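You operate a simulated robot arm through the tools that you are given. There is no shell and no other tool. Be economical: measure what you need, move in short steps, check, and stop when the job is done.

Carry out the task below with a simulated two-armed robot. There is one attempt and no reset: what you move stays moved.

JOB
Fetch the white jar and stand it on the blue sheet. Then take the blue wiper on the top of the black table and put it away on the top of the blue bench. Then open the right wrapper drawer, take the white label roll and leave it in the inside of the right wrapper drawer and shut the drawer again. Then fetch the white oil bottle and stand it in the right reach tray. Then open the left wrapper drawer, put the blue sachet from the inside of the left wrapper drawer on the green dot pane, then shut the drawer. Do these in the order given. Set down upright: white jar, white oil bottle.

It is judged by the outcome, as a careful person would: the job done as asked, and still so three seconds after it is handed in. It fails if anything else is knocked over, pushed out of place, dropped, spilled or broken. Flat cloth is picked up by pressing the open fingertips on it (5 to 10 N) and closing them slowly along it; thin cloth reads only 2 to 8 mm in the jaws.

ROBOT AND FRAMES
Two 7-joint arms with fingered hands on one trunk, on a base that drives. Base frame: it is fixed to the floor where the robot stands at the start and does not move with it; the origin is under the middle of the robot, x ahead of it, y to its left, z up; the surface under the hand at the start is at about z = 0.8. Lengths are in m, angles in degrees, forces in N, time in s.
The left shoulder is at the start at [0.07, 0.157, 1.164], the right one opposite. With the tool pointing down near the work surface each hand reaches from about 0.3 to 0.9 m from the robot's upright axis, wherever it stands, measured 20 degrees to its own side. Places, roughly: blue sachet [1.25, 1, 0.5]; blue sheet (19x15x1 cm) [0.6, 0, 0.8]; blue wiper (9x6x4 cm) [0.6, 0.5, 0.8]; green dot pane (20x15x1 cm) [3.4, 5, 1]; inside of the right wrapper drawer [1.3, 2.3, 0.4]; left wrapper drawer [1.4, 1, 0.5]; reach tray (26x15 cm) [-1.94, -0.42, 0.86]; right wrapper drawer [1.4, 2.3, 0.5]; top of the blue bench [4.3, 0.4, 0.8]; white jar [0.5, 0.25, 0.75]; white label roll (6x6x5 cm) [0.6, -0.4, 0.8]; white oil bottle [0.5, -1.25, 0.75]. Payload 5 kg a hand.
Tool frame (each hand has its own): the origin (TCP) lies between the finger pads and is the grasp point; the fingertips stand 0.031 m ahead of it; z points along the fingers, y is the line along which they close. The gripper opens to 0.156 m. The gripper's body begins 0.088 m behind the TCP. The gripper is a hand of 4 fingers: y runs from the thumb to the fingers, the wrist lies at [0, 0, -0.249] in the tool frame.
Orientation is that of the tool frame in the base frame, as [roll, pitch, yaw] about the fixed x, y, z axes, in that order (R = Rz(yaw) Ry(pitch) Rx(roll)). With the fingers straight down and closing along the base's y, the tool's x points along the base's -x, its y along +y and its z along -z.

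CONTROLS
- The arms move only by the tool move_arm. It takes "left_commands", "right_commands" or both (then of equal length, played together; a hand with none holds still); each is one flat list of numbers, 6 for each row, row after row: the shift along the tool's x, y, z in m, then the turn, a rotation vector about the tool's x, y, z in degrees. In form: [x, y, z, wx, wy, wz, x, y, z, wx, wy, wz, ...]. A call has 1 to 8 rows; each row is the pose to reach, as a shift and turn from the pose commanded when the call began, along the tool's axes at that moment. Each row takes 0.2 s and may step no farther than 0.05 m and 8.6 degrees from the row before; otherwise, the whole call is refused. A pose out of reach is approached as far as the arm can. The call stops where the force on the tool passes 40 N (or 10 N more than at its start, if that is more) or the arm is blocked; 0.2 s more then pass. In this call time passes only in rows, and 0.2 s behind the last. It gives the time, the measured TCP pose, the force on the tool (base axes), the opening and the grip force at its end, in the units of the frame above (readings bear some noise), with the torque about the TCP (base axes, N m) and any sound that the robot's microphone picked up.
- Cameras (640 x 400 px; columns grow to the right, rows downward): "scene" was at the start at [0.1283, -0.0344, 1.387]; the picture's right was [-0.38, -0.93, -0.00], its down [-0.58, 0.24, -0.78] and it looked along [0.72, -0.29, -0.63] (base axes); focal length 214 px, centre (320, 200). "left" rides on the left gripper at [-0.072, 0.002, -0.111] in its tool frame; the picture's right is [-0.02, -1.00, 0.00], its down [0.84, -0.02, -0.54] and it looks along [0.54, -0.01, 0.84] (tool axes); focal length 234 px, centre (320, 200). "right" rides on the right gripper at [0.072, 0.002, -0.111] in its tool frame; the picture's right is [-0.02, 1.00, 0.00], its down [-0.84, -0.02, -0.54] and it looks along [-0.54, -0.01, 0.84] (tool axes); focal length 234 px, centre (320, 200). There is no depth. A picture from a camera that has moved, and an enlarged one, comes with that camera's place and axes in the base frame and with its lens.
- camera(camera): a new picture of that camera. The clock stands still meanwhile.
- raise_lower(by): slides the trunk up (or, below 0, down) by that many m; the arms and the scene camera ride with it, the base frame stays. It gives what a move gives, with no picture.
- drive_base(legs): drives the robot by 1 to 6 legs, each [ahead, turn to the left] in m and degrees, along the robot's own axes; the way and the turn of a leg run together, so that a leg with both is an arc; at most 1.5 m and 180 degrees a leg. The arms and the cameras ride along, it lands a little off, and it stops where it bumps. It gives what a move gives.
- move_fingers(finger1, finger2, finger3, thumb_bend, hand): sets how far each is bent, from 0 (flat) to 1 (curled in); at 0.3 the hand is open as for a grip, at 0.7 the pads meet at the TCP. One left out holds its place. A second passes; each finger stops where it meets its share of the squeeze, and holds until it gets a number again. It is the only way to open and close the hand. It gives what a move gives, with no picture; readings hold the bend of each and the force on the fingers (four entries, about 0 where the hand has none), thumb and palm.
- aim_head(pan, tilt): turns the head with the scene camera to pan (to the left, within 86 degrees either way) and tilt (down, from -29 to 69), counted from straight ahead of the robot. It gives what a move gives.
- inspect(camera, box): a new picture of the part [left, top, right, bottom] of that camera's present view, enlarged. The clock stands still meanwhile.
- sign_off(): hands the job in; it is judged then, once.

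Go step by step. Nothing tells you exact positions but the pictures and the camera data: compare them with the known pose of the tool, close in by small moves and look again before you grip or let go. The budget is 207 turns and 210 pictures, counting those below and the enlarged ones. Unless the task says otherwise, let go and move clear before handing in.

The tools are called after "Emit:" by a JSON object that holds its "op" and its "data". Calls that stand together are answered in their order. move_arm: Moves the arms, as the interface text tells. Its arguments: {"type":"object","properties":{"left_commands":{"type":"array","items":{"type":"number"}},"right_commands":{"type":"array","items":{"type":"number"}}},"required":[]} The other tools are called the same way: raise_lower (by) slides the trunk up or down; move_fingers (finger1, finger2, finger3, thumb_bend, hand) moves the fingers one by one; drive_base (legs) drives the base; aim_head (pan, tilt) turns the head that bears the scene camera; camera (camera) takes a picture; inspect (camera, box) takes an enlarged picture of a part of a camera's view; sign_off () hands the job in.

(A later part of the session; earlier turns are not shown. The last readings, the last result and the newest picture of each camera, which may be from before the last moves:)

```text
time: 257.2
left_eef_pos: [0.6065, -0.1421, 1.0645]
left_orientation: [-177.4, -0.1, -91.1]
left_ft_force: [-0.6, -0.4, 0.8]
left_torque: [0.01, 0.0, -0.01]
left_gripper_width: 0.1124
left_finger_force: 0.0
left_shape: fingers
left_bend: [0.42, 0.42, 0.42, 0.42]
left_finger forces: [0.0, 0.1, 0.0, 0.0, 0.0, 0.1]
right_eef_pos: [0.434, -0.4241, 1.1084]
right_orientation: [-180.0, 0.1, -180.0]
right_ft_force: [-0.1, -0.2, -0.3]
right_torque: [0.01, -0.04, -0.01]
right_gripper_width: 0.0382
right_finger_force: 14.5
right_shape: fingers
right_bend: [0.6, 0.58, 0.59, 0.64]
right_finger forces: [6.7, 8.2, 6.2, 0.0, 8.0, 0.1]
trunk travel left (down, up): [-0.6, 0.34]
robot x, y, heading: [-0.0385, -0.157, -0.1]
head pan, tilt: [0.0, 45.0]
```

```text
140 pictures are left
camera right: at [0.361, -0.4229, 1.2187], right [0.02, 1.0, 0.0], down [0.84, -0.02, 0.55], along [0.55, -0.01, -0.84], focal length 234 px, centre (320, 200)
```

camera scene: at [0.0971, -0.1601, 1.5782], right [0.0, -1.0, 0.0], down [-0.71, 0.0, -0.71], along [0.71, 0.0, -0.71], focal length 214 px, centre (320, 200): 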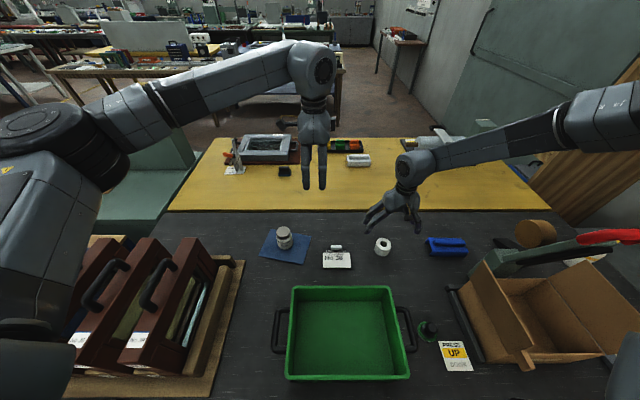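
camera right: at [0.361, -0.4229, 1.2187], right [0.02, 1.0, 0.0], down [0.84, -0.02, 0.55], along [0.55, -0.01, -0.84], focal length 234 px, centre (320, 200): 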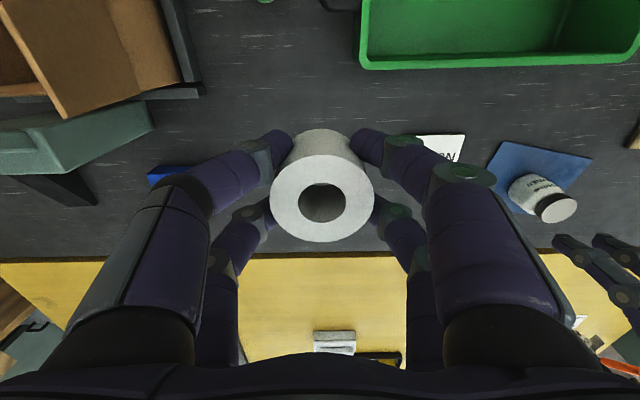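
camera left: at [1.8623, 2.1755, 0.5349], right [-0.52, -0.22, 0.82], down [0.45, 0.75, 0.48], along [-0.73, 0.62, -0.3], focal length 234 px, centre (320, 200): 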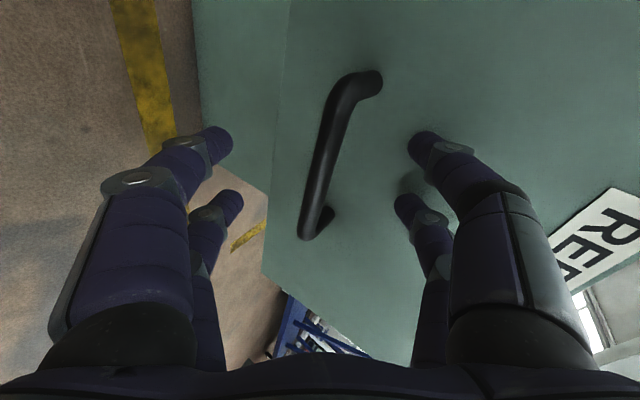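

The roll is held. I'll raise the trunk and drive back round to the drawer.

Emit:
{"op": "raise_lower", "data": {"by": 0.15}}

Emit:
{"op": "drive_base", "data": {"legs": [[-0.55, 0], [0, 90], [1.5, 0], [1.5, 0], [0.22, 0], [0, -90]]}}

Emit:
{"op": "aim_head", "data": {"pan": 0, "tilt": 25}}

Emit:
{"op": "camera", "data": {"camera": "scene"}}

```text
time: 259.0
left_eef_pos: [0.6106, -0.143, 1.2123]
left_orientation: [-177.7, 0.1, -91.1]
left_ft_force: [-0.2, 0.6, 0.4]
left_torque: [0.0, -0.01, 0.0]
left_gripper_width: 0.1126
left_finger_force: 0.0
left_shape: fingers
left_bend: [0.42, 0.42, 0.42, 0.42]
left_finger forces: [0.1, 0.1, 0.0, 0.0, 0.0, 0.0]
right_eef_pos: [0.435, -0.4248, 1.2568]
right_orientation: [180.0, 0.0, 180.0]
right_ft_force: [-0.3, -0.1, -1.6]
right_torque: [-0.02, -0.01, -0.03]
right_gripper_width: 0.0382
right_finger_force: 14.9
right_shape: fingers
right_bend: [0.6, 0.58, 0.59, 0.64]
right_finger forces: [6.8, 8.2, 6.1, 0.0, 8.0, 0.1]
trunk travel left (down, up): [-0.75, 0.19]
robot x, y, heading: [-0.033, -0.1617, 0.1]
head pan, tilt: [0.0, 45.0]
```

```text
time: 284.8
left_eef_pos: [0.0305, 3.0443, 1.2127]
left_orientation: [-177.7, 0.0, -89.6]
left_ft_force: [0.2, 0.3, -0.5]
left_torque: [0.01, -0.03, 0.0]
left_gripper_width: 0.1125
left_finger_force: 0.0
left_shape: fingers
left_bend: [0.42, 0.42, 0.42, 0.42]
left_finger forces: [0.0, 0.0, 0.0, 0.0, 0.0, 0.0]
right_eef_pos: [-0.1357, 2.7584, 1.2557]
right_orientation: [-179.9, -0.1, -178.4]
right_ft_force: [0.2, -0.4, -0.4]
right_torque: [0.02, 0.03, -0.02]
right_gripper_width: 0.0371
right_finger_force: 13.7
right_shape: fingers
right_bend: [0.6, 0.58, 0.59, 0.64]
right_finger forces: [5.3, 8.5, 6.0, 0.0, 7.7, 0.0]
trunk travel left (down, up): [-0.75, 0.19]
robot x, y, heading: [-0.613, 3.0107, 1.1]
head pan, tilt: [0.0, 45.0]
```

```text
time: 285.7
left_eef_pos: [0.0303, 3.0437, 1.2123]
left_orientation: [-177.6, 0.0, -89.5]
left_ft_force: [-0.6, -0.2, 0.5]
left_torque: [0.02, 0.02, 0.02]
left_gripper_width: 0.1126
left_finger_force: 0.1
left_shape: fingers
left_bend: [0.42, 0.42, 0.42, 0.42]
left_finger forces: [0.0, 0.0, 0.1, 0.0, 0.0, 0.1]
right_eef_pos: [-0.1356, 2.7574, 1.257]
right_orientation: [-180.0, 0.0, -178.5]
right_ft_force: [0.5, 0.0, -1.5]
right_torque: [0.01, 0.06, 0.0]
right_gripper_width: 0.037
right_finger_force: 13.8
right_shape: fingers
right_bend: [0.6, 0.58, 0.59, 0.64]
right_finger forces: [5.3, 8.5, 5.9, 0.0, 7.6, 0.0]
trunk travel left (down, up): [-0.75, 0.19]
robot x, y, heading: [-0.6136, 3.0116, 1.4]
head pan, tilt: [0.0, 25.0]
```

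```text
139 pictures are left
camera scene: at [-0.4738, 3.0141, 1.609], right [0.03, -1.0, 0.0], down [-0.42, -0.01, -0.91], along [0.91, 0.02, -0.42], focal length 214 px, centre (320, 200)
```

scene: 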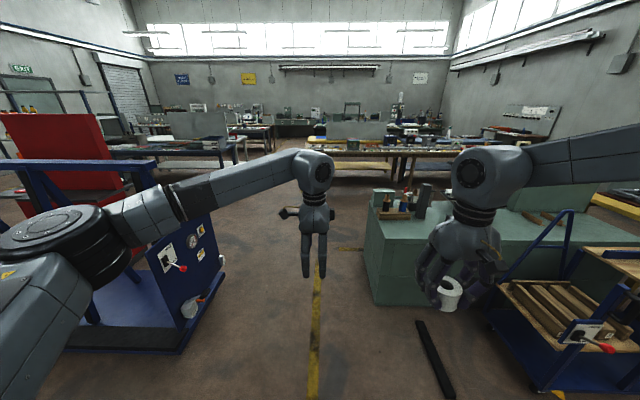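

Emit:
{"op": "drive_base", "data": {"legs": [[1.5, 0], [1.5, 0], [0, -91], [1.0, 0], [0, -90]]}}

Emit:
{"op": "aim_head", "data": {"pan": -10, "tilt": 45}}

Emit:
{"op": "camera", "data": {"camera": "scene"}}

```text
time: 312.8
left_eef_pos: [1.7366, 2.0174, 1.2124]
left_orientation: [-177.7, 0.0, 87.7]
left_ft_force: [-0.6, -0.2, -1.0]
left_torque: [0.0, -0.01, 0.0]
left_gripper_width: 0.1124
left_finger_force: 0.0
left_shape: fingers
left_bend: [0.42, 0.42, 0.42, 0.42]
left_finger forces: [0.1, 0.1, 0.0, 0.0, 0.0, 0.1]
right_eef_pos: [1.9168, 2.2956, 1.2567]
right_orientation: [-179.9, -0.1, -1.4]
right_ft_force: [-0.2, 0.6, -0.7]
right_torque: [0.0, 0.02, 0.01]
right_gripper_width: 0.035
right_finger_force: 13.8
right_shape: fingers
right_bend: [0.61, 0.58, 0.59, 0.65]
right_finger forces: [5.1, 9.1, 5.8, 0.0, 7.3, 0.0]
trunk travel left (down, up): [-0.75, 0.19]
robot x, y, heading: [2.3827, 2.0189, 178.8]
head pan, tilt: [0.0, 25.0]
```

```text
time: 313.6
left_eef_pos: [1.7362, 2.0179, 1.213]
left_orientation: [-177.6, 0.0, 87.7]
left_ft_force: [0.5, 0.7, 0.1]
left_torque: [-0.02, -0.02, -0.02]
left_gripper_width: 0.1126
left_finger_force: 0.1
left_shape: fingers
left_bend: [0.42, 0.42, 0.42, 0.42]
left_finger forces: [0.1, 0.1, 0.0, 0.0, 0.0, 0.0]
right_eef_pos: [1.9159, 2.2961, 1.2571]
right_orientation: [-180.0, 0.0, -1.3]
right_ft_force: [-0.2, -0.2, -0.6]
right_torque: [-0.03, 0.0, -0.01]
right_gripper_width: 0.0354
right_finger_force: 13.9
right_shape: fingers
right_bend: [0.61, 0.58, 0.59, 0.65]
right_finger forces: [5.1, 9.0, 5.8, 0.0, 7.3, 0.1]
trunk travel left (down, up): [-0.75, 0.19]
robot x, y, heading: [2.3822, 2.0162, 178.6]
head pan, tilt: [-10.0, 45.0]
```

```text
138 pictures are left
camera scene: at [2.2519, 2.0332, 1.5785], right [0.2, 0.98, 0.0], down [0.69, -0.14, -0.71], along [-0.69, 0.14, -0.71], focal length 214 px, centre (320, 200)
```

scene: 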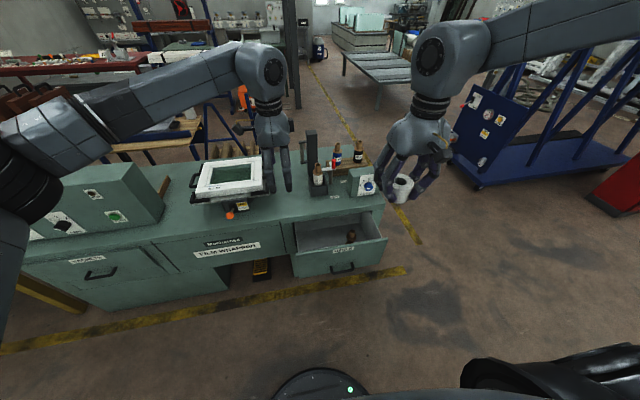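

I'm at the drawer, and it is still open. I'll take an enlarged look at its inside.

Emit:
{"op": "inspect", "data": {"camera": "scene", "box": [270, 190, 410, 290]}}

```text
4.00 times, centred on (340, 240) of scene
camera zoom: at [2.2519, 2.0332, 1.5785], right [0.2, 0.98, 0.0], down [0.69, -0.14, -0.71], along [-0.69, 0.14, -0.71], focal length 858 px, centre (240, 40)
```

zoom: 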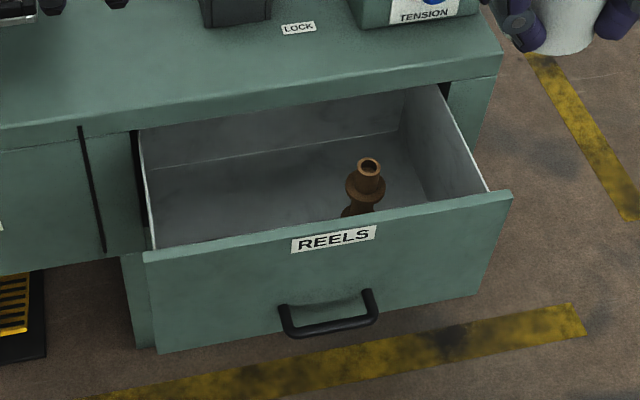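

The drawer is about 17 cm open, with a brown core at its right, so the free floor is at y ≈ 2.18, x ≈ 1.63. I'll bring the right hand over it and move the left hand out of the way.

Emit:
{"op": "move_arm", "data": {"left_commands": [-0.035, 0.023, -0.014, 0, 0, 0, -0.07, 0.046, -0.028, 0, 0, 0, -0.105, 0.069, -0.042, 0, 0, 0, -0.14, 0.092, -0.056, 0, 0, 0, -0.175, 0.115, -0.07, 0, 0, 0, -0.21, 0.138, -0.084, 0, 0, 0, -0.244, 0.16, -0.1, 0, 0, 0], "right_commands": [-0.04, 0.0175, 0, 0, 0, 0, -0.08, 0.035, 0, 0, 0, 0, -0.12, 0.0525, 0, 0, 0, 0, -0.16, 0.07, 0, 0, 0, 0, -0.2, 0.0875, 0, 0, 0, 0, -0.24, 0.105, 0, 0, 0, 0, -0.279, 0.122, 0, 0, 0, 0]}}

Emit:
{"op": "raise_lower", "data": {"by": -0.38}}

Emit:
{"op": "camera", "data": {"camera": "scene"}}

Emit:
{"op": "camera", "data": {"camera": "right"}}

```text
time: 315.2
left_eef_pos: [1.8913, 1.766, 1.3054]
left_orientation: [-177.6, 0.0, 87.6]
left_ft_force: [1.1, 0.1, -0.8]
left_torque: [0.03, 0.04, -0.02]
left_gripper_width: 0.1124
left_finger_force: 0.0
left_shape: fingers
left_bend: [0.42, 0.42, 0.42, 0.42]
left_finger forces: [0.0, 0.0, 0.0, 0.0, 0.0, 0.1]
right_eef_pos: [1.6739, 2.2026, 1.2565]
right_orientation: [180.0, 0.2, -1.4]
right_ft_force: [1.1, 0.1, -1.3]
right_torque: [0.02, 0.06, -0.01]
right_gripper_width: 0.0346
right_finger_force: 13.7
right_shape: fingers
right_bend: [0.61, 0.58, 0.59, 0.65]
right_finger forces: [5.6, 8.7, 6.1, 0.0, 7.1, 0.0]
right hand out of reach, approached as far as the arm can: row 7
trunk travel left (down, up): [-0.75, 0.19]
robot x, y, heading: [2.3779, 2.016, 178.6]
head pan, tilt: [-10.0, 45.0]
```

```text
time: 318.9
left_eef_pos: [1.8886, 1.7671, 0.9259]
left_orientation: [-177.6, 0.1, 87.7]
left_ft_force: [0.2, -0.4, 0.7]
left_torque: [-0.02, -0.03, -0.02]
left_gripper_width: 0.1126
left_finger_force: 0.1
left_shape: fingers
left_bend: [0.42, 0.42, 0.42, 0.42]
left_finger forces: [0.0, 0.0, 0.0, 0.1, 0.1, 0.0]
right_eef_pos: [1.6718, 2.2032, 0.8752]
right_orientation: [179.9, 0.2, -1.2]
right_ft_force: [-0.1, 0.1, -0.4]
right_torque: [-0.03, 0.02, -0.02]
right_gripper_width: 0.0348
right_finger_force: 13.6
right_shape: fingers
right_bend: [0.61, 0.58, 0.59, 0.65]
right_finger forces: [5.6, 8.7, 6.1, 0.0, 7.1, 0.0]
trunk travel left (down, up): [-0.37, 0.57]
robot x, y, heading: [2.3836, 2.0171, 178.4]
head pan, tilt: [-10.0, 45.0]
```

```text
136 pictures are left
camera scene: at [2.252, 2.0328, 1.1985], right [0.2, 0.98, 0.0], down [0.69, -0.14, -0.71], along [-0.69, 0.14, -0.71], focal length 214 px, centre (320, 200)
```

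scene: 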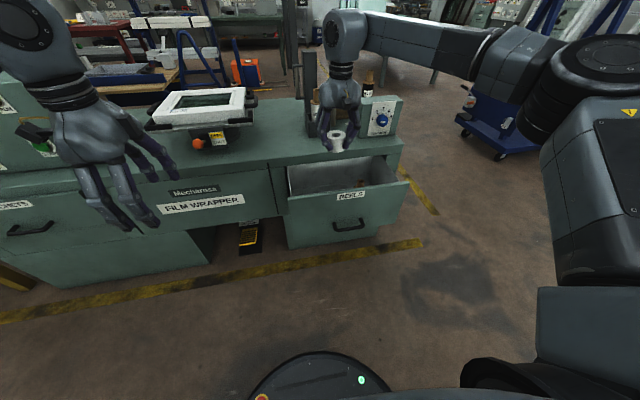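

```text
135 pictures are left
camera right: at [1.7448, 2.2001, 0.9861], right [-0.05, -1.0, 0.0], down [-0.84, 0.04, 0.55], along [-0.55, 0.02, -0.84], focal length 234 px, centre (320, 200)
```

right: 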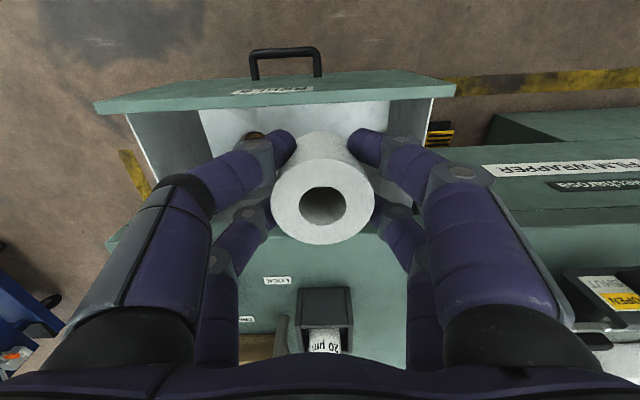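

The right hand is above the drawer. I'll shift to x 1.625, y 2.18 and descend to just above the drawer's rim.

Emit:
{"op": "move_arm", "data": {"right_commands": [-0.015, 0.008, 0.035, 0, 0, 0, -0.03, 0.015, 0.07, 0, 0, 0, -0.047, 0.022, 0.1, 0, 0, 0]}}

Emit:
{"op": "camera", "data": {"camera": "right"}}

Emit:
{"op": "inspect", "data": {"camera": "scene", "box": [260, 60, 440, 260]}}

```text
time: 319.7
left_eef_pos: [1.8896, 1.7677, 0.9248]
left_orientation: [-177.7, 0.0, 87.7]
left_ft_force: [0.5, 0.0, 0.1]
left_torque: [-0.02, 0.02, -0.02]
left_gripper_width: 0.1127
left_finger_force: 0.1
left_shape: fingers
left_bend: [0.42, 0.42, 0.42, 0.42]
left_finger forces: [0.0, 0.0, 0.0, 0.0, 0.0, 0.1]
right_eef_pos: [1.6705, 2.2109, 0.7847]
right_orientation: [180.0, 0.2, -1.3]
right_ft_force: [-0.2, 0.1, -0.1]
right_torque: [0.0, -0.02, -0.01]
right_gripper_width: 0.0347
right_finger_force: 13.5
right_shape: fingers
right_bend: [0.61, 0.58, 0.59, 0.65]
right_finger forces: [5.7, 8.8, 6.1, 0.1, 7.0, 0.0]
right hand out of reach, approached as far as the arm can: row 1, 2, 3
trunk travel left (down, up): [-0.37, 0.57]
robot x, y, heading: [2.3811, 2.0186, 179.0]
head pan, tilt: [-10.0, 45.0]
```

```text
134 pictures are left
camera right: at [1.7444, 2.2065, 0.8949], right [-0.05, -1.0, 0.0], down [-0.84, 0.04, 0.55], along [-0.55, 0.02, -0.84], focal length 234 px, centre (320, 200)
```

right: 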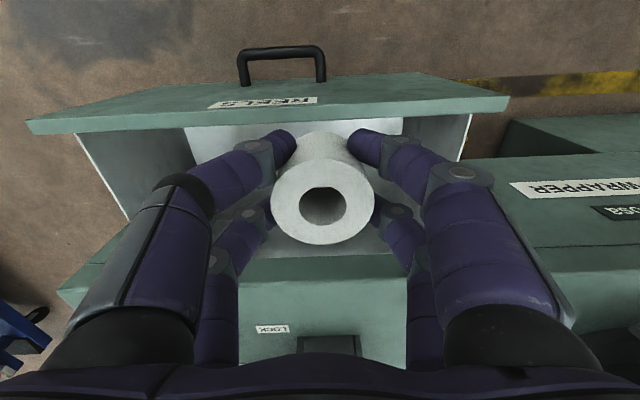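

```text
2.00 times, centred on (350, 160) of scene
camera zoom: at [2.2516, 2.0329, 1.1984], right [0.2, 0.98, 0.0], down [0.69, -0.14, -0.71], along [-0.69, 0.14, -0.71], focal length 429 px, centre (260, 280)
```

zoom: 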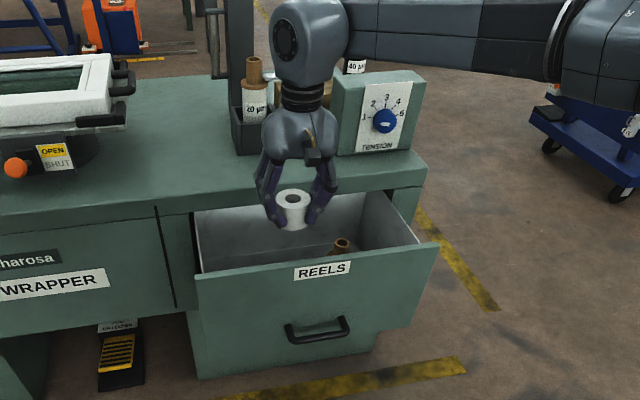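

The arm is at its reach limit, so I'll drive forward 6 cm for better access.

Emit:
{"op": "drive_base", "data": {"legs": [[0.06, 0]]}}

Emit:
{"op": "camera", "data": {"camera": "right"}}

```text
time: 320.7
left_eef_pos: [1.8293, 1.7679, 0.9249]
left_orientation: [-177.8, 0.0, 87.7]
left_ft_force: [-0.3, -1.0, -0.4]
left_torque: [-0.01, -0.07, 0.01]
left_gripper_width: 0.1127
left_finger_force: 0.1
left_shape: fingers
left_bend: [0.42, 0.42, 0.42, 0.42]
left_finger forces: [0.0, 0.0, 0.0, 0.0, 0.0, 0.1]
right_eef_pos: [1.6115, 2.2102, 0.7821]
right_orientation: [179.8, 0.0, -1.2]
right_ft_force: [-0.2, 0.1, -1.9]
right_torque: [-0.03, -0.02, 0.03]
right_gripper_width: 0.0343
right_finger_force: 13.7
right_shape: fingers
right_bend: [0.61, 0.58, 0.59, 0.65]
right_finger forces: [5.7, 8.7, 6.1, 0.1, 7.0, 0.1]
trunk travel left (down, up): [-0.37, 0.57]
robot x, y, heading: [2.3253, 2.0145, 179.0]
head pan, tilt: [-10.0, 45.0]
```

```text
132 pictures are left
camera right: at [1.6837, 2.207, 0.8936], right [-0.05, -1.0, 0.0], down [-0.84, 0.04, 0.55], along [-0.54, 0.02, -0.84], focal length 234 px, centre (320, 200)
```

right: 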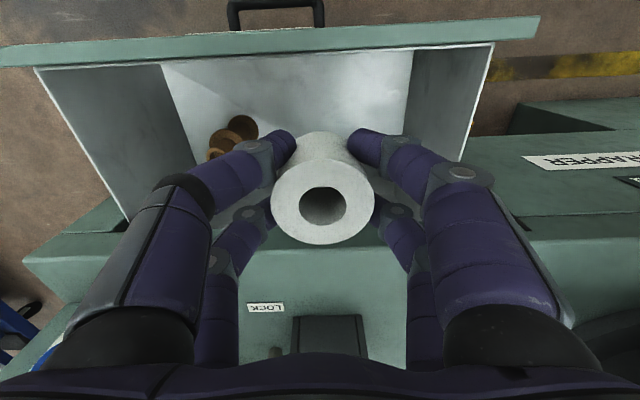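

I can see into the drawer, with free floor beneath. I'll shift slightly, then lower the trunk 18 cm straight down.

Emit:
{"op": "move_arm", "data": {"right_commands": [0.015, 0.03, 0, 0, 0, 0]}}

Emit:
{"op": "raise_lower", "data": {"by": -0.18}}

Emit:
{"op": "camera", "data": {"camera": "right"}}

Emit:
{"op": "camera", "data": {"camera": "scene"}}

```text
time: 321.1
left_eef_pos: [1.8309, 1.7685, 0.9253]
left_orientation: [-177.6, -0.2, 87.9]
left_ft_force: [0.6, 0.4, 0.6]
left_torque: [0.01, 0.03, 0.02]
left_gripper_width: 0.1124
left_finger_force: 0.1
left_shape: fingers
left_bend: [0.42, 0.42, 0.42, 0.42]
left_finger forces: [0.1, 0.0, 0.0, 0.1, 0.1, 0.1]
right_eef_pos: [1.6309, 2.1817, 0.7854]
right_orientation: [179.8, 0.2, -1.2]
right_ft_force: [-0.6, -0.2, -0.3]
right_torque: [0.01, -0.01, -0.02]
right_gripper_width: 0.0343
right_finger_force: 14.1
right_shape: fingers
right_bend: [0.61, 0.58, 0.59, 0.65]
right_finger forces: [5.6, 8.7, 6.1, 0.0, 7.0, 0.1]
right hand out of reach, approached as far as the arm can: row 1
trunk travel left (down, up): [-0.37, 0.57]
robot x, y, heading: [2.3235, 2.0197, 178.5]
head pan, tilt: [-10.0, 45.0]
```

```text
time: 323.1
left_eef_pos: [1.8308, 1.7684, 0.7449]
left_orientation: [-177.7, -0.1, 87.8]
left_ft_force: [-0.5, -0.3, -0.6]
left_torque: [0.02, 0.02, 0.01]
left_gripper_width: 0.1125
left_finger_force: 0.1
left_shape: fingers
left_bend: [0.42, 0.42, 0.42, 0.42]
left_finger forces: [0.0, 0.0, 0.0, 0.0, 0.1, 0.0]
right_eef_pos: [1.6317, 2.1827, 0.6052]
right_orientation: [179.7, 0.2, -1.2]
right_ft_force: [1.0, 0.3, -0.6]
right_torque: [0.01, 0.03, 0.02]
right_gripper_width: 0.0346
right_finger_force: 13.9
right_shape: fingers
right_bend: [0.61, 0.58, 0.59, 0.65]
right_finger forces: [5.6, 8.7, 6.2, 0.1, 7.0, 0.0]
trunk travel left (down, up): [-0.19, 0.75]
robot x, y, heading: [2.3227, 2.0154, 178.9]
head pan, tilt: [-10.0, 45.0]
```

```text
131 pictures are left
camera right: at [1.7032, 2.1792, 0.7157], right [-0.05, -1.0, 0.0], down [-0.83, 0.04, 0.55], along [-0.55, 0.02, -0.84], focal length 234 px, centre (320, 200)
```

right: 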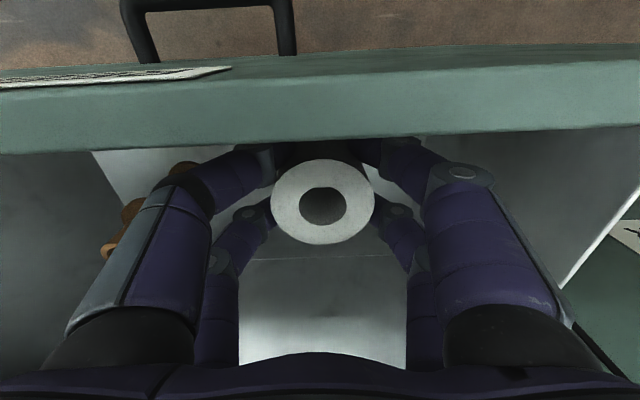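

```text
130 pictures are left
camera scene: at [2.1928, 2.0339, 1.0185], right [0.2, 0.98, 0.0], down [0.69, -0.14, -0.71], along [-0.69, 0.14, -0.71], focal length 214 px, centre (320, 200)
```

scene: 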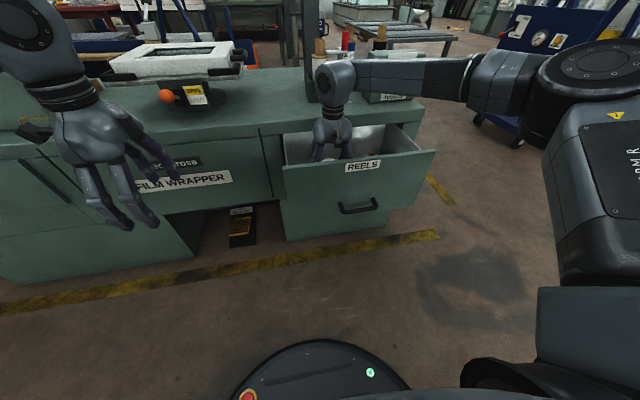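

The hand's camera bracket is close to the drawer's front panel. I'll shift 3.5 cm inward first, then go down partway.

Emit:
{"op": "move_arm", "data": {"right_commands": [-0.018, 0, 0, 0, 0, 0, -0.034, 0, 0, 0, 0, 0, -0.034, 0, 0.025, 0, 0, 0, -0.034, 0, 0.05, 0, 0, 0]}}

Emit:
{"op": "camera", "data": {"camera": "right"}}

Emit:
{"op": "inspect", "data": {"camera": "scene", "box": [260, 30, 440, 230]}}

```text
time: 324.1
left_eef_pos: [1.8307, 1.7687, 0.7457]
left_orientation: [-177.8, 0.0, 87.8]
left_ft_force: [0.5, 0.4, 0.5]
left_torque: [-0.02, 0.02, -0.02]
left_gripper_width: 0.1128
left_finger_force: 0.1
left_shape: fingers
left_bend: [0.42, 0.42, 0.42, 0.42]
left_finger forces: [0.0, 0.1, 0.0, 0.0, 0.0, 0.0]
right_eef_pos: [1.6237, 2.2044, 0.5651]
right_orientation: [179.7, 0.4, -1.2]
right_ft_force: [0.0, -0.1, -0.5]
right_torque: [0.02, -0.01, -0.05]
right_gripper_width: 0.0344
right_finger_force: 13.6
right_shape: fingers
right_bend: [0.61, 0.58, 0.59, 0.65]
right_finger forces: [5.7, 8.7, 6.2, 0.0, 6.9, 0.1]
right hand out of reach, approached as far as the arm can: row 1, 2, 3, 4
trunk travel left (down, up): [-0.19, 0.75]
robot x, y, heading: [2.3207, 2.0203, 178.7]
head pan, tilt: [-10.0, 45.0]
```

```text
129 pictures are left
camera right: at [1.6963, 2.2014, 0.675], right [-0.05, -1.0, 0.01], down [-0.83, 0.04, 0.55], along [-0.55, 0.02, -0.83], focal length 234 px, centre (320, 200)
```

right: 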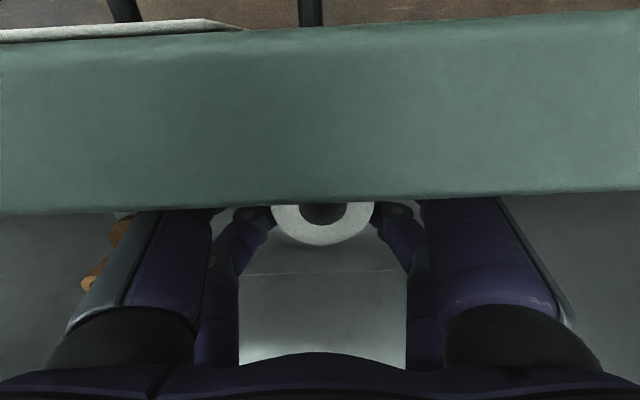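

```text
2.00 times, centred on (350, 130) of scene
camera zoom: at [2.1925, 2.034, 1.0185], right [0.2, 0.98, 0.0], down [0.69, -0.14, -0.71], along [-0.69, 0.14, -0.71], focal length 429 px, centre (260, 340)
```

zoom: 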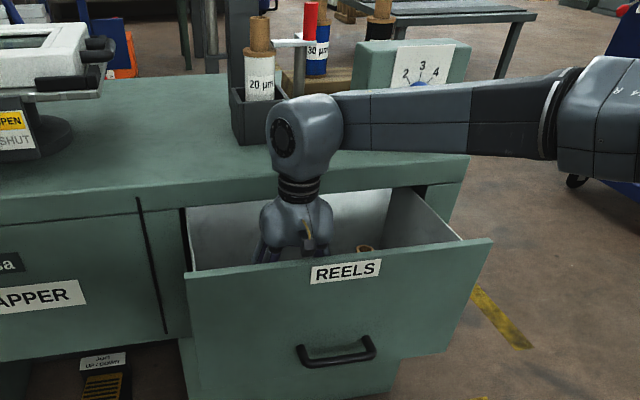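

The opening is too short for the hand's camera bracket. I'll lift the roll out, then use the left hand's closed fingers behind the front panel to draw the drawer out further.

Emit:
{"op": "move_arm", "data": {"right_commands": [0, 0, -0.045, 0, 0, 0, 0, 0, -0.09, 0, 0, 0, 0, 0, -0.135, 0, 0, 0, 0.01, -0.03, -0.17, 0, 0, 0, 0.02, -0.07, -0.18, 0, 0, 0, 0.03, -0.11, -0.19, 0, 0, 0, 0.04, -0.15, -0.2, 0, 0, 0]}}

Emit:
{"op": "move_fingers", "data": {"hand": "left", "finger1": 0.66, "finger2": 0.66, "finger3": 0.66, "thumb_bend": 0.66}}

Emit:
{"op": "camera", "data": {"camera": "scene"}}

```text
time: 325.7
left_eef_pos: [1.8302, 1.7686, 0.7465]
left_orientation: [-177.5, 0.0, 87.8]
left_ft_force: [0.0, -0.1, 0.3]
left_torque: [-0.02, 0.02, -0.03]
left_gripper_width: 0.1127
left_finger_force: 0.1
left_shape: fingers
left_bend: [0.42, 0.42, 0.42, 0.42]
left_finger forces: [0.1, 0.0, 0.1, 0.1, 0.1, 0.0]
right_eef_pos: [1.6663, 2.3518, 0.7641]
right_orientation: [179.8, 0.4, -1.2]
right_ft_force: [0.5, 0.0, -0.7]
right_torque: [-0.02, -0.02, 0.0]
right_gripper_width: 0.0343
right_finger_force: 13.7
right_shape: fingers
right_bend: [0.61, 0.58, 0.59, 0.65]
right_finger forces: [5.8, 8.7, 6.3, 0.0, 6.9, 0.0]
trunk travel left (down, up): [-0.19, 0.75]
robot x, y, heading: [2.3271, 2.0139, 179.0]
head pan, tilt: [-10.0, 45.0]
```

```text
time: 326.7
left_eef_pos: [1.831, 1.7689, 0.7455]
left_orientation: [-177.7, 0.1, 87.6]
left_ft_force: [0.0, 0.1, 0.2]
left_torque: [-0.01, 0.05, -0.03]
left_gripper_width: 0.0195
left_finger_force: 0.1
left_shape: fingers
left_bend: [0.66, 0.66, 0.66, 0.66]
left_finger forces: [0.0, 0.1, 0.0, 0.1, 0.0, 0.1]
right_eef_pos: [1.6662, 2.3505, 0.7648]
right_orientation: [179.8, 0.4, -1.2]
right_ft_force: [0.9, -0.4, -1.4]
right_torque: [-0.02, -0.03, 0.01]
right_gripper_width: 0.0343
right_finger_force: 13.7
right_shape: fingers
right_bend: [0.61, 0.58, 0.59, 0.65]
right_finger forces: [5.7, 8.7, 6.2, 0.0, 7.0, 0.0]
trunk travel left (down, up): [-0.19, 0.75]
robot x, y, heading: [2.3216, 2.0184, 179.0]
head pan, tilt: [-10.0, 45.0]
```

```text
127 pictures are left
camera scene: at [2.1926, 2.034, 1.0185], right [0.2, 0.98, 0.0], down [0.69, -0.14, -0.71], along [-0.69, 0.14, -0.71], focal length 214 px, centre (320, 200)
```

scene: 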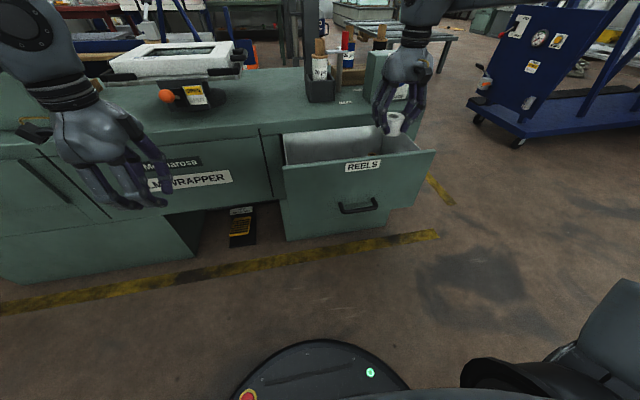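

Emit:
{"op": "move_arm", "data": {"left_commands": [0.04, -0.026, -0.01, 0, 0, 0, 0.08, -0.052, -0.02, 0, 0, 0, 0.12, -0.078, -0.03, 0, 0, 0, 0.16, -0.104, -0.04, 0, 0, 0, 0.2, -0.13, -0.05, 0, 0, 0, 0.24, -0.156, -0.055, 0, 0, 0, 0.28, -0.182, -0.055, 0, 0, 0, 0.323, -0.206, -0.055, 0, 0, 0]}}

Emit:
{"op": "camera", "data": {"camera": "left"}}

Emit:
{"op": "inspect", "data": {"camera": "scene", "box": [240, 20, 460, 240]}}

```text
time: 328.5
left_eef_pos: [1.6374, 2.1049, 0.8071]
left_orientation: [-177.5, 0.2, 87.8]
left_ft_force: [-0.1, -0.6, -0.7]
left_torque: [-0.02, 0.01, -0.03]
left_gripper_width: 0.0191
left_finger_force: 0.0
left_shape: fingers
left_bend: [0.66, 0.66, 0.66, 0.66]
left_finger forces: [0.0, 0.0, 0.1, 0.0, 0.0, 0.0]
right_eef_pos: [1.6657, 2.3522, 0.763]
right_orientation: [179.5, 0.3, -1.3]
right_ft_force: [-0.3, 1.1, -0.8]
right_torque: [-0.04, 0.01, -0.03]
right_gripper_width: 0.0343
right_finger_force: 13.8
right_shape: fingers
right_bend: [0.61, 0.58, 0.59, 0.65]
right_finger forces: [5.8, 8.7, 6.1, 0.1, 7.0, 0.0]
trunk travel left (down, up): [-0.19, 0.75]
robot x, y, heading: [2.324, 2.0187, 178.8]
head pan, tilt: [-10.0, 45.0]
```

```text
126 pictures are left
camera left: at [1.6413, 2.0321, 0.9183], right [-1.0, 0.02, 0.04], down [0.04, 0.84, 0.54], along [-0.03, 0.54, -0.84], focal length 234 px, centre (320, 200)
```

left: 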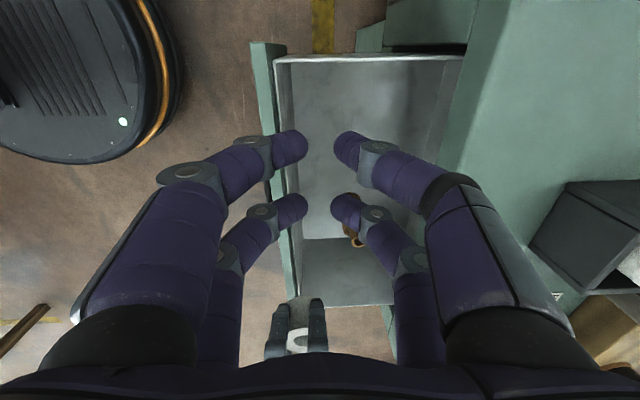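

```text
1.82 times, centred on (350, 130) of scene
camera zoom: at [2.1927, 2.0354, 1.0184], right [0.2, 0.98, 0.0], down [0.69, -0.14, -0.71], along [-0.69, 0.14, -0.71], focal length 390 px, centre (266, 327)
```

zoom: 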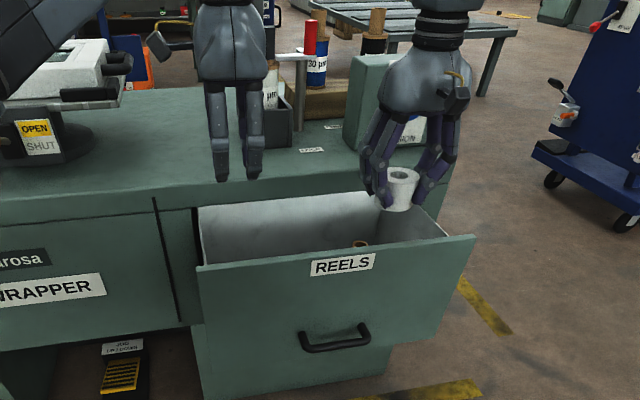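

The fist is over the inside of the front panel. I'll lower it and draw the drawer out.

Emit:
{"op": "move_arm", "data": {"left_commands": [0, 0, 0.045, 0, 0, 0, 0, 0, 0.09, 0, 0, 0, 0, 0, 0.13, 0, 0, 0, 0, 0, 0.168, 0, 0, 0]}}

Emit:
{"op": "move_arm", "data": {"left_commands": [0, 0.02, 0, 0, 0, 0, 0, 0.04, 0, 0, 0, 0, 0, 0.06, 0, 0, 0, 0, 0, 0.08, 0, 0, 0, 0, 0, 0.1, 0, 0, 0, 0, 0, 0.12, 0, 0, 0, 0]}}

Emit:
{"op": "camera", "data": {"camera": "scene"}}

```text
time: 329.5
left_eef_pos: [1.6337, 2.1006, 0.6369]
left_orientation: [-177.7, 0.0, 87.7]
left_ft_force: [0.2, 0.6, -0.6]
left_torque: [-0.01, -0.02, 0.03]
left_gripper_width: 0.0187
left_finger_force: 0.0
left_shape: fingers
left_bend: [0.66, 0.66, 0.66, 0.66]
left_finger forces: [0.0, 0.0, 0.0, 0.0, 0.0, 0.0]
right_eef_pos: [1.665, 2.3501, 0.763]
right_orientation: [179.8, 0.2, -1.1]
right_ft_force: [-0.1, -0.2, -0.5]
right_torque: [0.02, -0.01, -0.02]
right_gripper_width: 0.0343
right_finger_force: 13.6
right_shape: fingers
right_bend: [0.61, 0.58, 0.59, 0.65]
right_finger forces: [5.8, 8.7, 6.3, 0.1, 7.0, 0.0]
trunk travel left (down, up): [-0.19, 0.75]
robot x, y, heading: [2.324, 2.0187, 178.8]
head pan, tilt: [-10.0, 45.0]
```

```text
time: 330.6
left_eef_pos: [1.7155, 2.0955, 0.6421]
left_orientation: [-176.8, -0.5, 88.3]
left_ft_force: [-22.6, 2.8, 9.5]
left_torque: [-0.06, -0.67, 0.08]
left_gripper_width: 0.0024
left_finger_force: 11.7
left_shape: fingers
left_bend: [0.7, 0.7, 0.65, 0.66]
left_finger forces: [11.5, 12.6, 0.0, 0.0, 0.1, 0.0]
right_eef_pos: [1.6645, 2.3506, 0.7621]
right_orientation: [179.9, 0.2, -1.2]
right_ft_force: [0.8, -0.4, -1.0]
right_torque: [-0.01, 0.0, -0.02]
right_gripper_width: 0.0341
right_finger_force: 14.1
right_shape: fingers
right_bend: [0.61, 0.58, 0.59, 0.65]
right_finger forces: [5.7, 8.8, 6.2, 0.0, 7.0, 0.1]
trunk travel left (down, up): [-0.19, 0.75]
robot x, y, heading: [2.3225, 2.019, 178.8]
head pan, tilt: [-10.0, 45.0]
stopped in row 5 (left hand): the force on the tool passed its limit at 44 N (the readings are from after the stop); the commanded pose is now the measured one
```

```text
124 pictures are left
camera scene: at [2.1911, 2.0341, 1.0184], right [0.2, 0.98, 0.0], down [0.69, -0.14, -0.71], along [-0.69, 0.14, -0.71], focal length 214 px, centre (320, 200)
```

scene: 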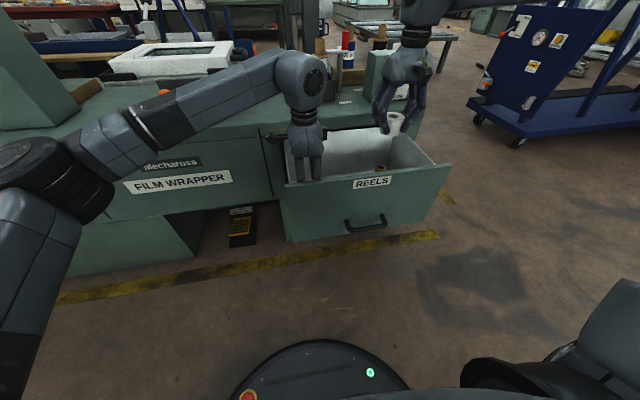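

The drawer came out about 5 cm more and now seems at its stop. I'll lift the left hand out and away.

Emit:
{"op": "move_arm", "data": {"left_commands": [0, -0.025, 0, 0, 0, 0, 0, -0.025, -0.045, 0, 0, 0, 0, -0.025, -0.09, 0, 0, 0, 0, -0.025, -0.135, 0, 0, 0, 0, -0.025, -0.175, 0, 0, 0, -0.04, -0.01, -0.19, 0, 0, 0, -0.085, 0.01, -0.2, 0, 0, 0, -0.13, 0.03, -0.2, 0, 0, 0]}}

Emit:
{"op": "move_arm", "data": {"left_commands": [-0.04, 0.025, 0, 0, 0, 0, -0.08, 0.05, 0, 0, 0, 0, -0.12, 0.075, 0, 0, 0, 0, -0.16, 0.1, 0, 0, 0, 0], "right_commands": [0, 0.04, 0, 0, 0, 0, 0, 0.08, 0, 0, 0, 0, 0, 0.12, 0, 0, 0, 0, -0.02, 0.16, 0, 0, 0, 0]}}

Emit:
{"op": "camera", "data": {"camera": "right"}}

Emit:
{"op": "camera", "data": {"camera": "scene"}}

```text
refused: row 7 steps farther than a row can; nothing moved
```

```text
time: 330.9
left_eef_pos: [1.7197, 2.0818, 0.6484]
left_orientation: [-176.1, -1.2, 88.5]
left_ft_force: [-21.3, -3.6, 15.3]
left_torque: [0.21, -0.67, -0.17]
left_gripper_width: 0.0023
left_finger_force: 12.6
left_shape: fingers
left_bend: [0.7, 0.7, 0.65, 0.66]
left_finger forces: [10.2, 15.3, 0.0, 0.0, 0.0, 0.0]
right_eef_pos: [1.6648, 2.3388, 0.7644]
right_orientation: [179.8, 0.3, -1.1]
right_ft_force: [-0.4, 0.1, -1.2]
right_torque: [0.04, 0.03, -0.01]
right_gripper_width: 0.034
right_finger_force: 14.3
right_shape: fingers
right_bend: [0.61, 0.58, 0.59, 0.65]
right_finger forces: [5.9, 8.9, 6.2, 0.0, 7.2, 0.0]
trunk travel left (down, up): [-0.19, 0.75]
robot x, y, heading: [2.3226, 2.0186, 178.8]
head pan, tilt: [-10.0, 45.0]
stopped in row 1 (left hand): the force on the tool passed its limit at 44 N (the readings are from after the stop); the commanded pose is now the measured one
```

```text
123 pictures are left
camera right: at [1.7375, 2.3348, 0.8746], right [-0.05, -1.0, 0.0], down [-0.83, 0.04, 0.55], along [-0.55, 0.02, -0.84], focal length 234 px, centre (320, 200)
```

right: 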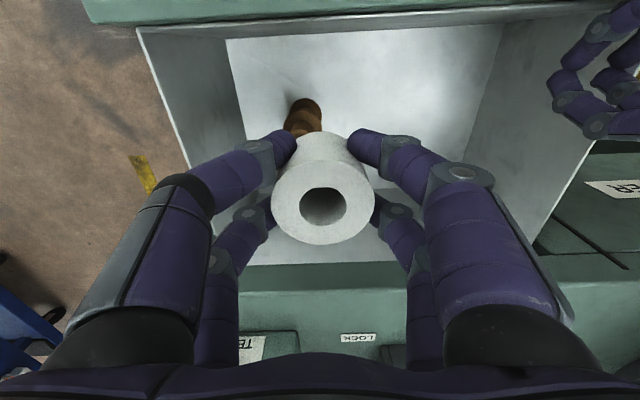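

```text
122 pictures are left
camera scene: at [2.191, 2.0329, 1.0185], right [0.19, 0.98, 0.0], down [0.69, -0.14, -0.71], along [-0.69, 0.14, -0.71], focal length 214 px, centre (320, 200)
```

scene: 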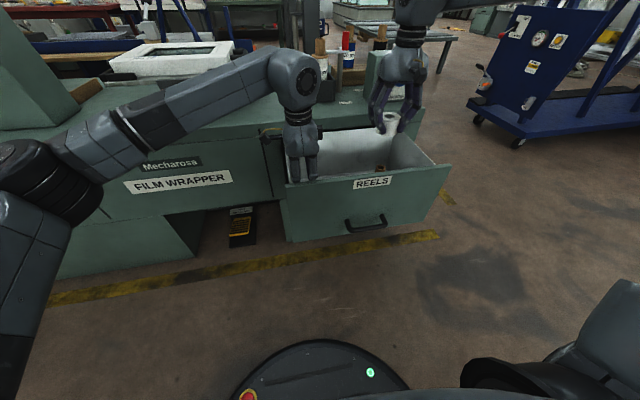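

A refused row made the second move run early, and the stop caught it harmlessly. Now I'll take the left hand back and up only.

Emit:
{"op": "move_arm", "data": {"left_commands": [0, -0.02, 0, 0, 0, 0, 0, -0.035, 0, 0, 0, 0, 0, -0.035, -0.04, 0, 0, 0, 0, -0.035, -0.08, 0, 0, 0, 0, -0.035, -0.12, 0, 0, 0, 0, -0.035, -0.16, 0, 0, 0, 0, -0.035, -0.2, 0, 0, 0]}}

```text
time: 332.6
left_eef_pos: [1.7012, 2.0797, 0.8484]
left_orientation: [-176.3, -0.8, 88.4]
left_ft_force: [0.4, 0.2, 0.4]
left_torque: [-0.02, -0.03, -0.02]
left_gripper_width: 0.0187
left_finger_force: 0.1
left_shape: fingers
left_bend: [0.66, 0.66, 0.66, 0.66]
left_finger forces: [0.0, 0.0, 0.0, 0.0, 0.1, 0.0]
right_eef_pos: [1.6674, 2.3399, 0.7638]
right_orientation: [179.8, 0.3, -1.4]
right_ft_force: [-1.0, 0.2, -1.3]
right_torque: [0.01, 0.01, -0.02]
right_gripper_width: 0.034
right_finger_force: 13.9
right_shape: fingers
right_bend: [0.61, 0.58, 0.59, 0.65]
right_finger forces: [5.8, 8.8, 6.3, 0.0, 7.2, 0.0]
trunk travel left (down, up): [-0.19, 0.75]
robot x, y, heading: [2.3194, 2.0155, 178.7]
head pan, tilt: [-10.0, 45.0]
```

Now the left hand goes out to the side while the right hand moves over the free floor of the drawer.

Emit:
{"op": "move_arm", "data": {"left_commands": [-0.04, 0.015, 0, 0, 0, 0, -0.08, 0.03, 0, 0, 0, 0, -0.12, 0.05, 0, 0, 0, 0, -0.16, 0.07, 0, 0, 0, 0, -0.2, 0.09, 0, 0, 0, 0, -0.24, 0.11, 0, 0, 0, 0, -0.28, 0.13, 0, 0, 0, 0]}}

Emit:
{"op": "move_arm", "data": {"right_commands": [0, 0.04, 0, 0, 0, 0, 0, 0.08, 0, 0, 0, 0, -0.015, 0.12, 0, 0, 0, 0, -0.03, 0.15, 0, 0, 0, 0]}}

Emit:
{"op": "camera", "data": {"camera": "right"}}

```text
time: 334.1
left_eef_pos: [1.8213, 1.7964, 0.8375]
left_orientation: [-176.3, -0.9, 88.3]
left_ft_force: [0.2, 0.6, 0.6]
left_torque: [0.04, -0.02, 0.04]
left_gripper_width: 0.0188
left_finger_force: 0.1
left_shape: fingers
left_bend: [0.66, 0.66, 0.66, 0.66]
left_finger forces: [0.0, 0.0, 0.1, 0.0, 0.0, 0.0]
right_eef_pos: [1.6646, 2.3399, 0.7645]
right_orientation: [179.9, 0.4, -1.2]
right_ft_force: [-0.3, 0.2, -1.4]
right_torque: [0.04, -0.01, 0.03]
right_gripper_width: 0.0342
right_finger_force: 14.0
right_shape: fingers
right_bend: [0.61, 0.58, 0.59, 0.65]
right_finger forces: [5.8, 8.9, 6.3, 0.0, 7.3, 0.0]
trunk travel left (down, up): [-0.19, 0.75]
robot x, y, heading: [2.3237, 2.0222, 178.5]
head pan, tilt: [-10.0, 45.0]
```

```text
time: 335.1
left_eef_pos: [1.8195, 1.8001, 0.8353]
left_orientation: [-176.4, -0.7, 88.3]
left_ft_force: [-0.6, -0.1, -0.3]
left_torque: [-0.04, -0.1, 0.01]
left_gripper_width: 0.0188
left_finger_force: 0.1
left_shape: fingers
left_bend: [0.66, 0.66, 0.66, 0.66]
left_finger forces: [0.0, 0.0, 0.1, 0.0, 0.0, 0.0]
right_eef_pos: [1.6295, 2.1941, 0.7619]
right_orientation: [-179.9, 0.1, -1.6]
right_ft_force: [-0.7, -0.5, 2.3]
right_torque: [0.05, -0.03, -0.03]
right_gripper_width: 0.0337
right_finger_force: 13.8
right_shape: fingers
right_bend: [0.61, 0.58, 0.6, 0.65]
right_finger forces: [6.3, 8.8, 6.4, 0.0, 6.9, 0.0]
trunk travel left (down, up): [-0.19, 0.75]
robot x, y, heading: [2.3262, 2.0185, 178.7]
head pan, tilt: [-10.0, 45.0]
```

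```text
121 pictures are left
camera right: at [1.7025, 2.1896, 0.8728], right [-0.05, -1.0, 0.0], down [-0.84, 0.04, 0.55], along [-0.54, 0.03, -0.84], focal length 234 px, centre (320, 200)
```

right: 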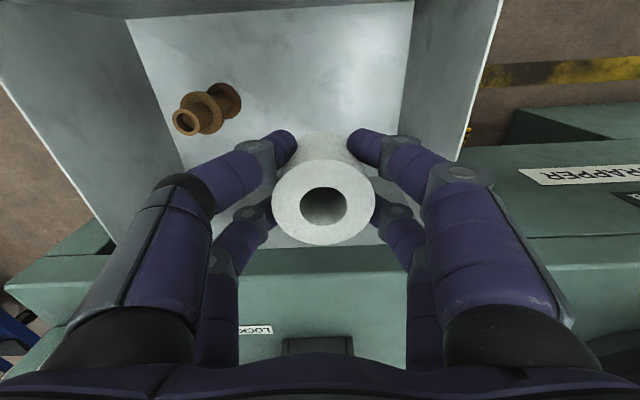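

There is enough room now. I'll descend into the drawer.

Emit:
{"op": "move_arm", "data": {"right_commands": [0, 0, 0.045, 0, 0, 0, 0, 0, 0.09, 0, 0, 0, 0, 0, 0.135, 0, 0, 0, 0, 0, 0.18, 0, 0, 0]}}

Emit:
{"op": "camera", "data": {"camera": "right"}}

Emit:
{"op": "inspect", "data": {"camera": "scene", "box": [240, 20, 460, 240]}}

```text
time: 336.1
left_eef_pos: [1.821, 1.7979, 0.838]
left_orientation: [-176.3, -0.8, 88.3]
left_ft_force: [-0.7, 0.1, -0.4]
left_torque: [-0.01, -0.05, 0.01]
left_gripper_width: 0.0186
left_finger_force: 0.1
left_shape: fingers
left_bend: [0.66, 0.66, 0.66, 0.66]
left_finger forces: [0.1, 0.0, 0.0, 0.1, 0.1, 0.0]
right_eef_pos: [1.628, 2.1902, 0.5867]
right_orientation: [179.8, 0.3, -1.3]
right_ft_force: [-0.1, 0.1, -0.8]
right_torque: [-0.02, 0.0, 0.02]
right_gripper_width: 0.0338
right_finger_force: 14.1
right_shape: fingers
right_bend: [0.61, 0.58, 0.6, 0.65]
right_finger forces: [6.1, 8.6, 6.5, 0.0, 6.6, 0.0]
trunk travel left (down, up): [-0.19, 0.75]
robot x, y, heading: [2.3197, 2.0199, 178.5]
head pan, tilt: [-10.0, 45.0]
```

```text
120 pictures are left
camera right: at [1.7007, 2.1868, 0.6971], right [-0.05, -1.0, 0.0], down [-0.83, 0.04, 0.55], along [-0.55, 0.02, -0.84], focal length 234 px, centre (320, 200)
```

right: 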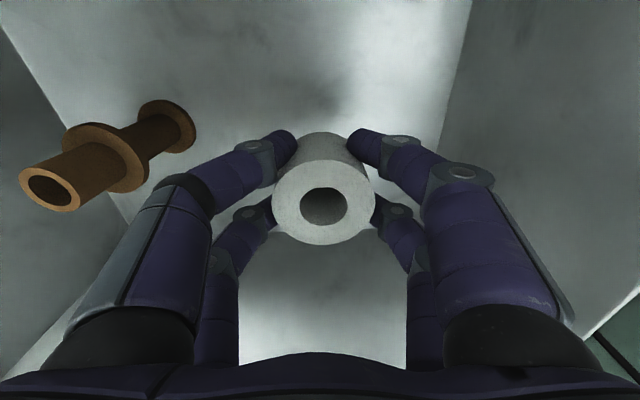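

```text
1.82 times, centred on (350, 130) of scene
camera zoom: at [2.1911, 2.0343, 1.0184], right [0.2, 0.98, 0.0], down [0.69, -0.14, -0.71], along [-0.69, 0.14, -0.71], focal length 390 px, centre (266, 327)
```

zoom: 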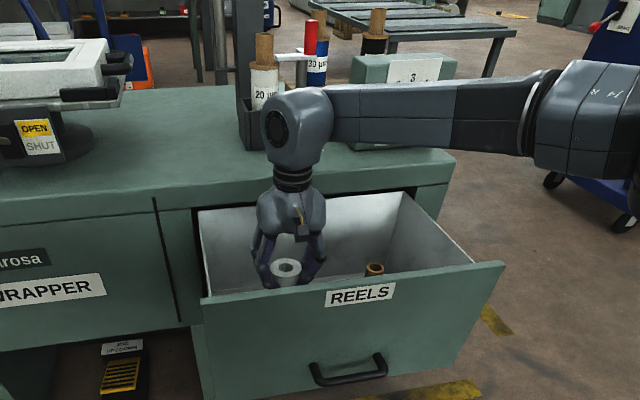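

Emit:
{"op": "move_arm", "data": {"right_commands": [0, 0, 0.03, 0, 0, 0, 0, 0, 0.05, 0, 0, 0, 0, 0, 0.06, 0, 0, 0]}}

Emit:
{"op": "camera", "data": {"camera": "right"}}

```text
time: 336.9
left_eef_pos: [1.821, 1.7985, 0.837]
left_orientation: [-176.3, -0.8, 88.3]
left_ft_force: [-0.2, -0.3, -0.3]
left_torque: [0.02, 0.01, 0.0]
left_gripper_width: 0.0185
left_finger_force: 0.1
left_shape: fingers
left_bend: [0.66, 0.66, 0.66, 0.66]
left_finger forces: [0.0, 0.0, 0.0, 0.1, 0.0, 0.1]
right_eef_pos: [1.6408, 2.1967, 0.5278]
right_orientation: [179.6, 0.3, -1.3]
right_ft_force: [-0.3, 0.2, 0.6]
right_torque: [-0.04, 0.0, -0.02]
right_gripper_width: 0.0334
right_finger_force: 14.3
right_shape: fingers
right_bend: [0.61, 0.58, 0.6, 0.65]
right_finger forces: [6.3, 8.6, 6.7, 0.0, 6.6, 0.1]
right hand out of reach, approached as far as the arm can: row 1, 2, 3
trunk travel left (down, up): [-0.19, 0.75]
robot x, y, heading: [2.3184, 2.0178, 178.7]
head pan, tilt: [-10.0, 45.0]
```

```text
118 pictures are left
camera right: at [1.7137, 2.1936, 0.6384], right [-0.05, -1.0, 0.0], down [-0.83, 0.04, 0.55], along [-0.55, 0.02, -0.83], focal length 234 px, centre (320, 200)
```

right: 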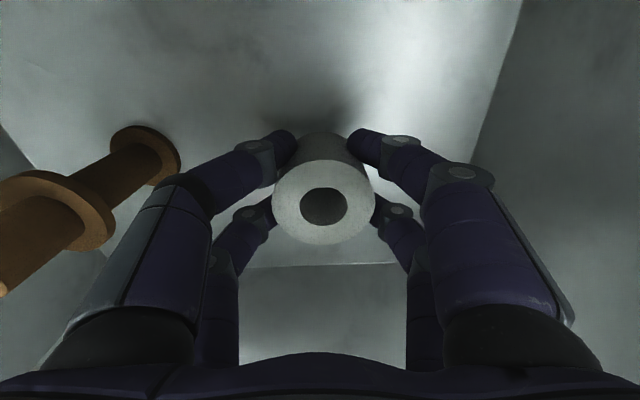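

The arm is at its limit, so I'll lower the trunk in small steps until the roll touches.

Emit:
{"op": "raise_lower", "data": {"by": -0.03}}

Emit:
{"op": "camera", "data": {"camera": "right"}}

```text
time: 337.7
left_eef_pos: [1.8214, 1.7974, 0.8081]
left_orientation: [-176.3, -0.9, 88.3]
left_ft_force: [0.4, -0.7, 0.3]
left_torque: [-0.02, 0.01, -0.01]
left_gripper_width: 0.0188
left_finger_force: 0.1
left_shape: fingers
left_bend: [0.66, 0.66, 0.66, 0.66]
left_finger forces: [0.1, 0.1, 0.0, 0.1, 0.0, 0.1]
right_eef_pos: [1.6397, 2.1957, 0.4985]
right_orientation: [179.8, 0.5, -1.3]
right_ft_force: [-0.4, -0.5, -0.5]
right_torque: [0.01, -0.01, 0.03]
right_gripper_width: 0.0333
right_finger_force: 14.4
right_shape: fingers
right_bend: [0.61, 0.58, 0.6, 0.65]
right_finger forces: [6.2, 8.6, 6.6, 0.1, 6.6, 0.1]
trunk travel left (down, up): [-0.16, 0.78]
robot x, y, heading: [2.3229, 2.0166, 178.6]
head pan, tilt: [-10.0, 45.0]
```

```text
117 pictures are left
camera right: at [1.7137, 2.1935, 0.6092], right [-0.05, -1.0, 0.0], down [-0.83, 0.04, 0.55], along [-0.55, 0.02, -0.83], focal length 234 px, centre (320, 200)
```

right: 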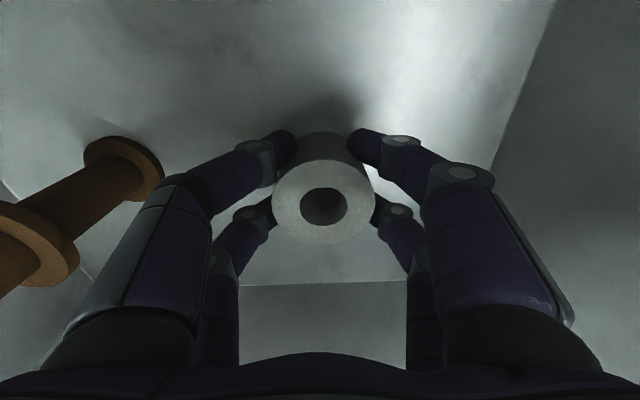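

Emit:
{"op": "raise_lower", "data": {"by": -0.01}}

```text
time: 338.3
left_eef_pos: [1.8219, 1.7981, 0.7979]
left_orientation: [-176.4, -0.9, 88.4]
left_ft_force: [0.7, 0.9, -0.7]
left_torque: [0.02, 0.01, -0.01]
left_gripper_width: 0.0188
left_finger_force: 0.0
left_shape: fingers
left_bend: [0.66, 0.66, 0.66, 0.66]
left_finger forces: [0.0, 0.0, 0.0, 0.0, 0.0, 0.0]
right_eef_pos: [1.6403, 2.1962, 0.4888]
right_orientation: [179.7, 0.5, -1.4]
right_ft_force: [-0.3, 0.5, -0.7]
right_torque: [0.04, 0.01, -0.01]
right_gripper_width: 0.0336
right_finger_force: 13.5
right_shape: fingers
right_bend: [0.61, 0.58, 0.6, 0.65]
right_finger forces: [6.2, 8.7, 6.5, 0.0, 6.6, 0.0]
trunk travel left (down, up): [-0.15, 0.79]
robot x, y, heading: [2.3247, 2.0206, 178.9]
head pan, tilt: [-10.0, 45.0]
```

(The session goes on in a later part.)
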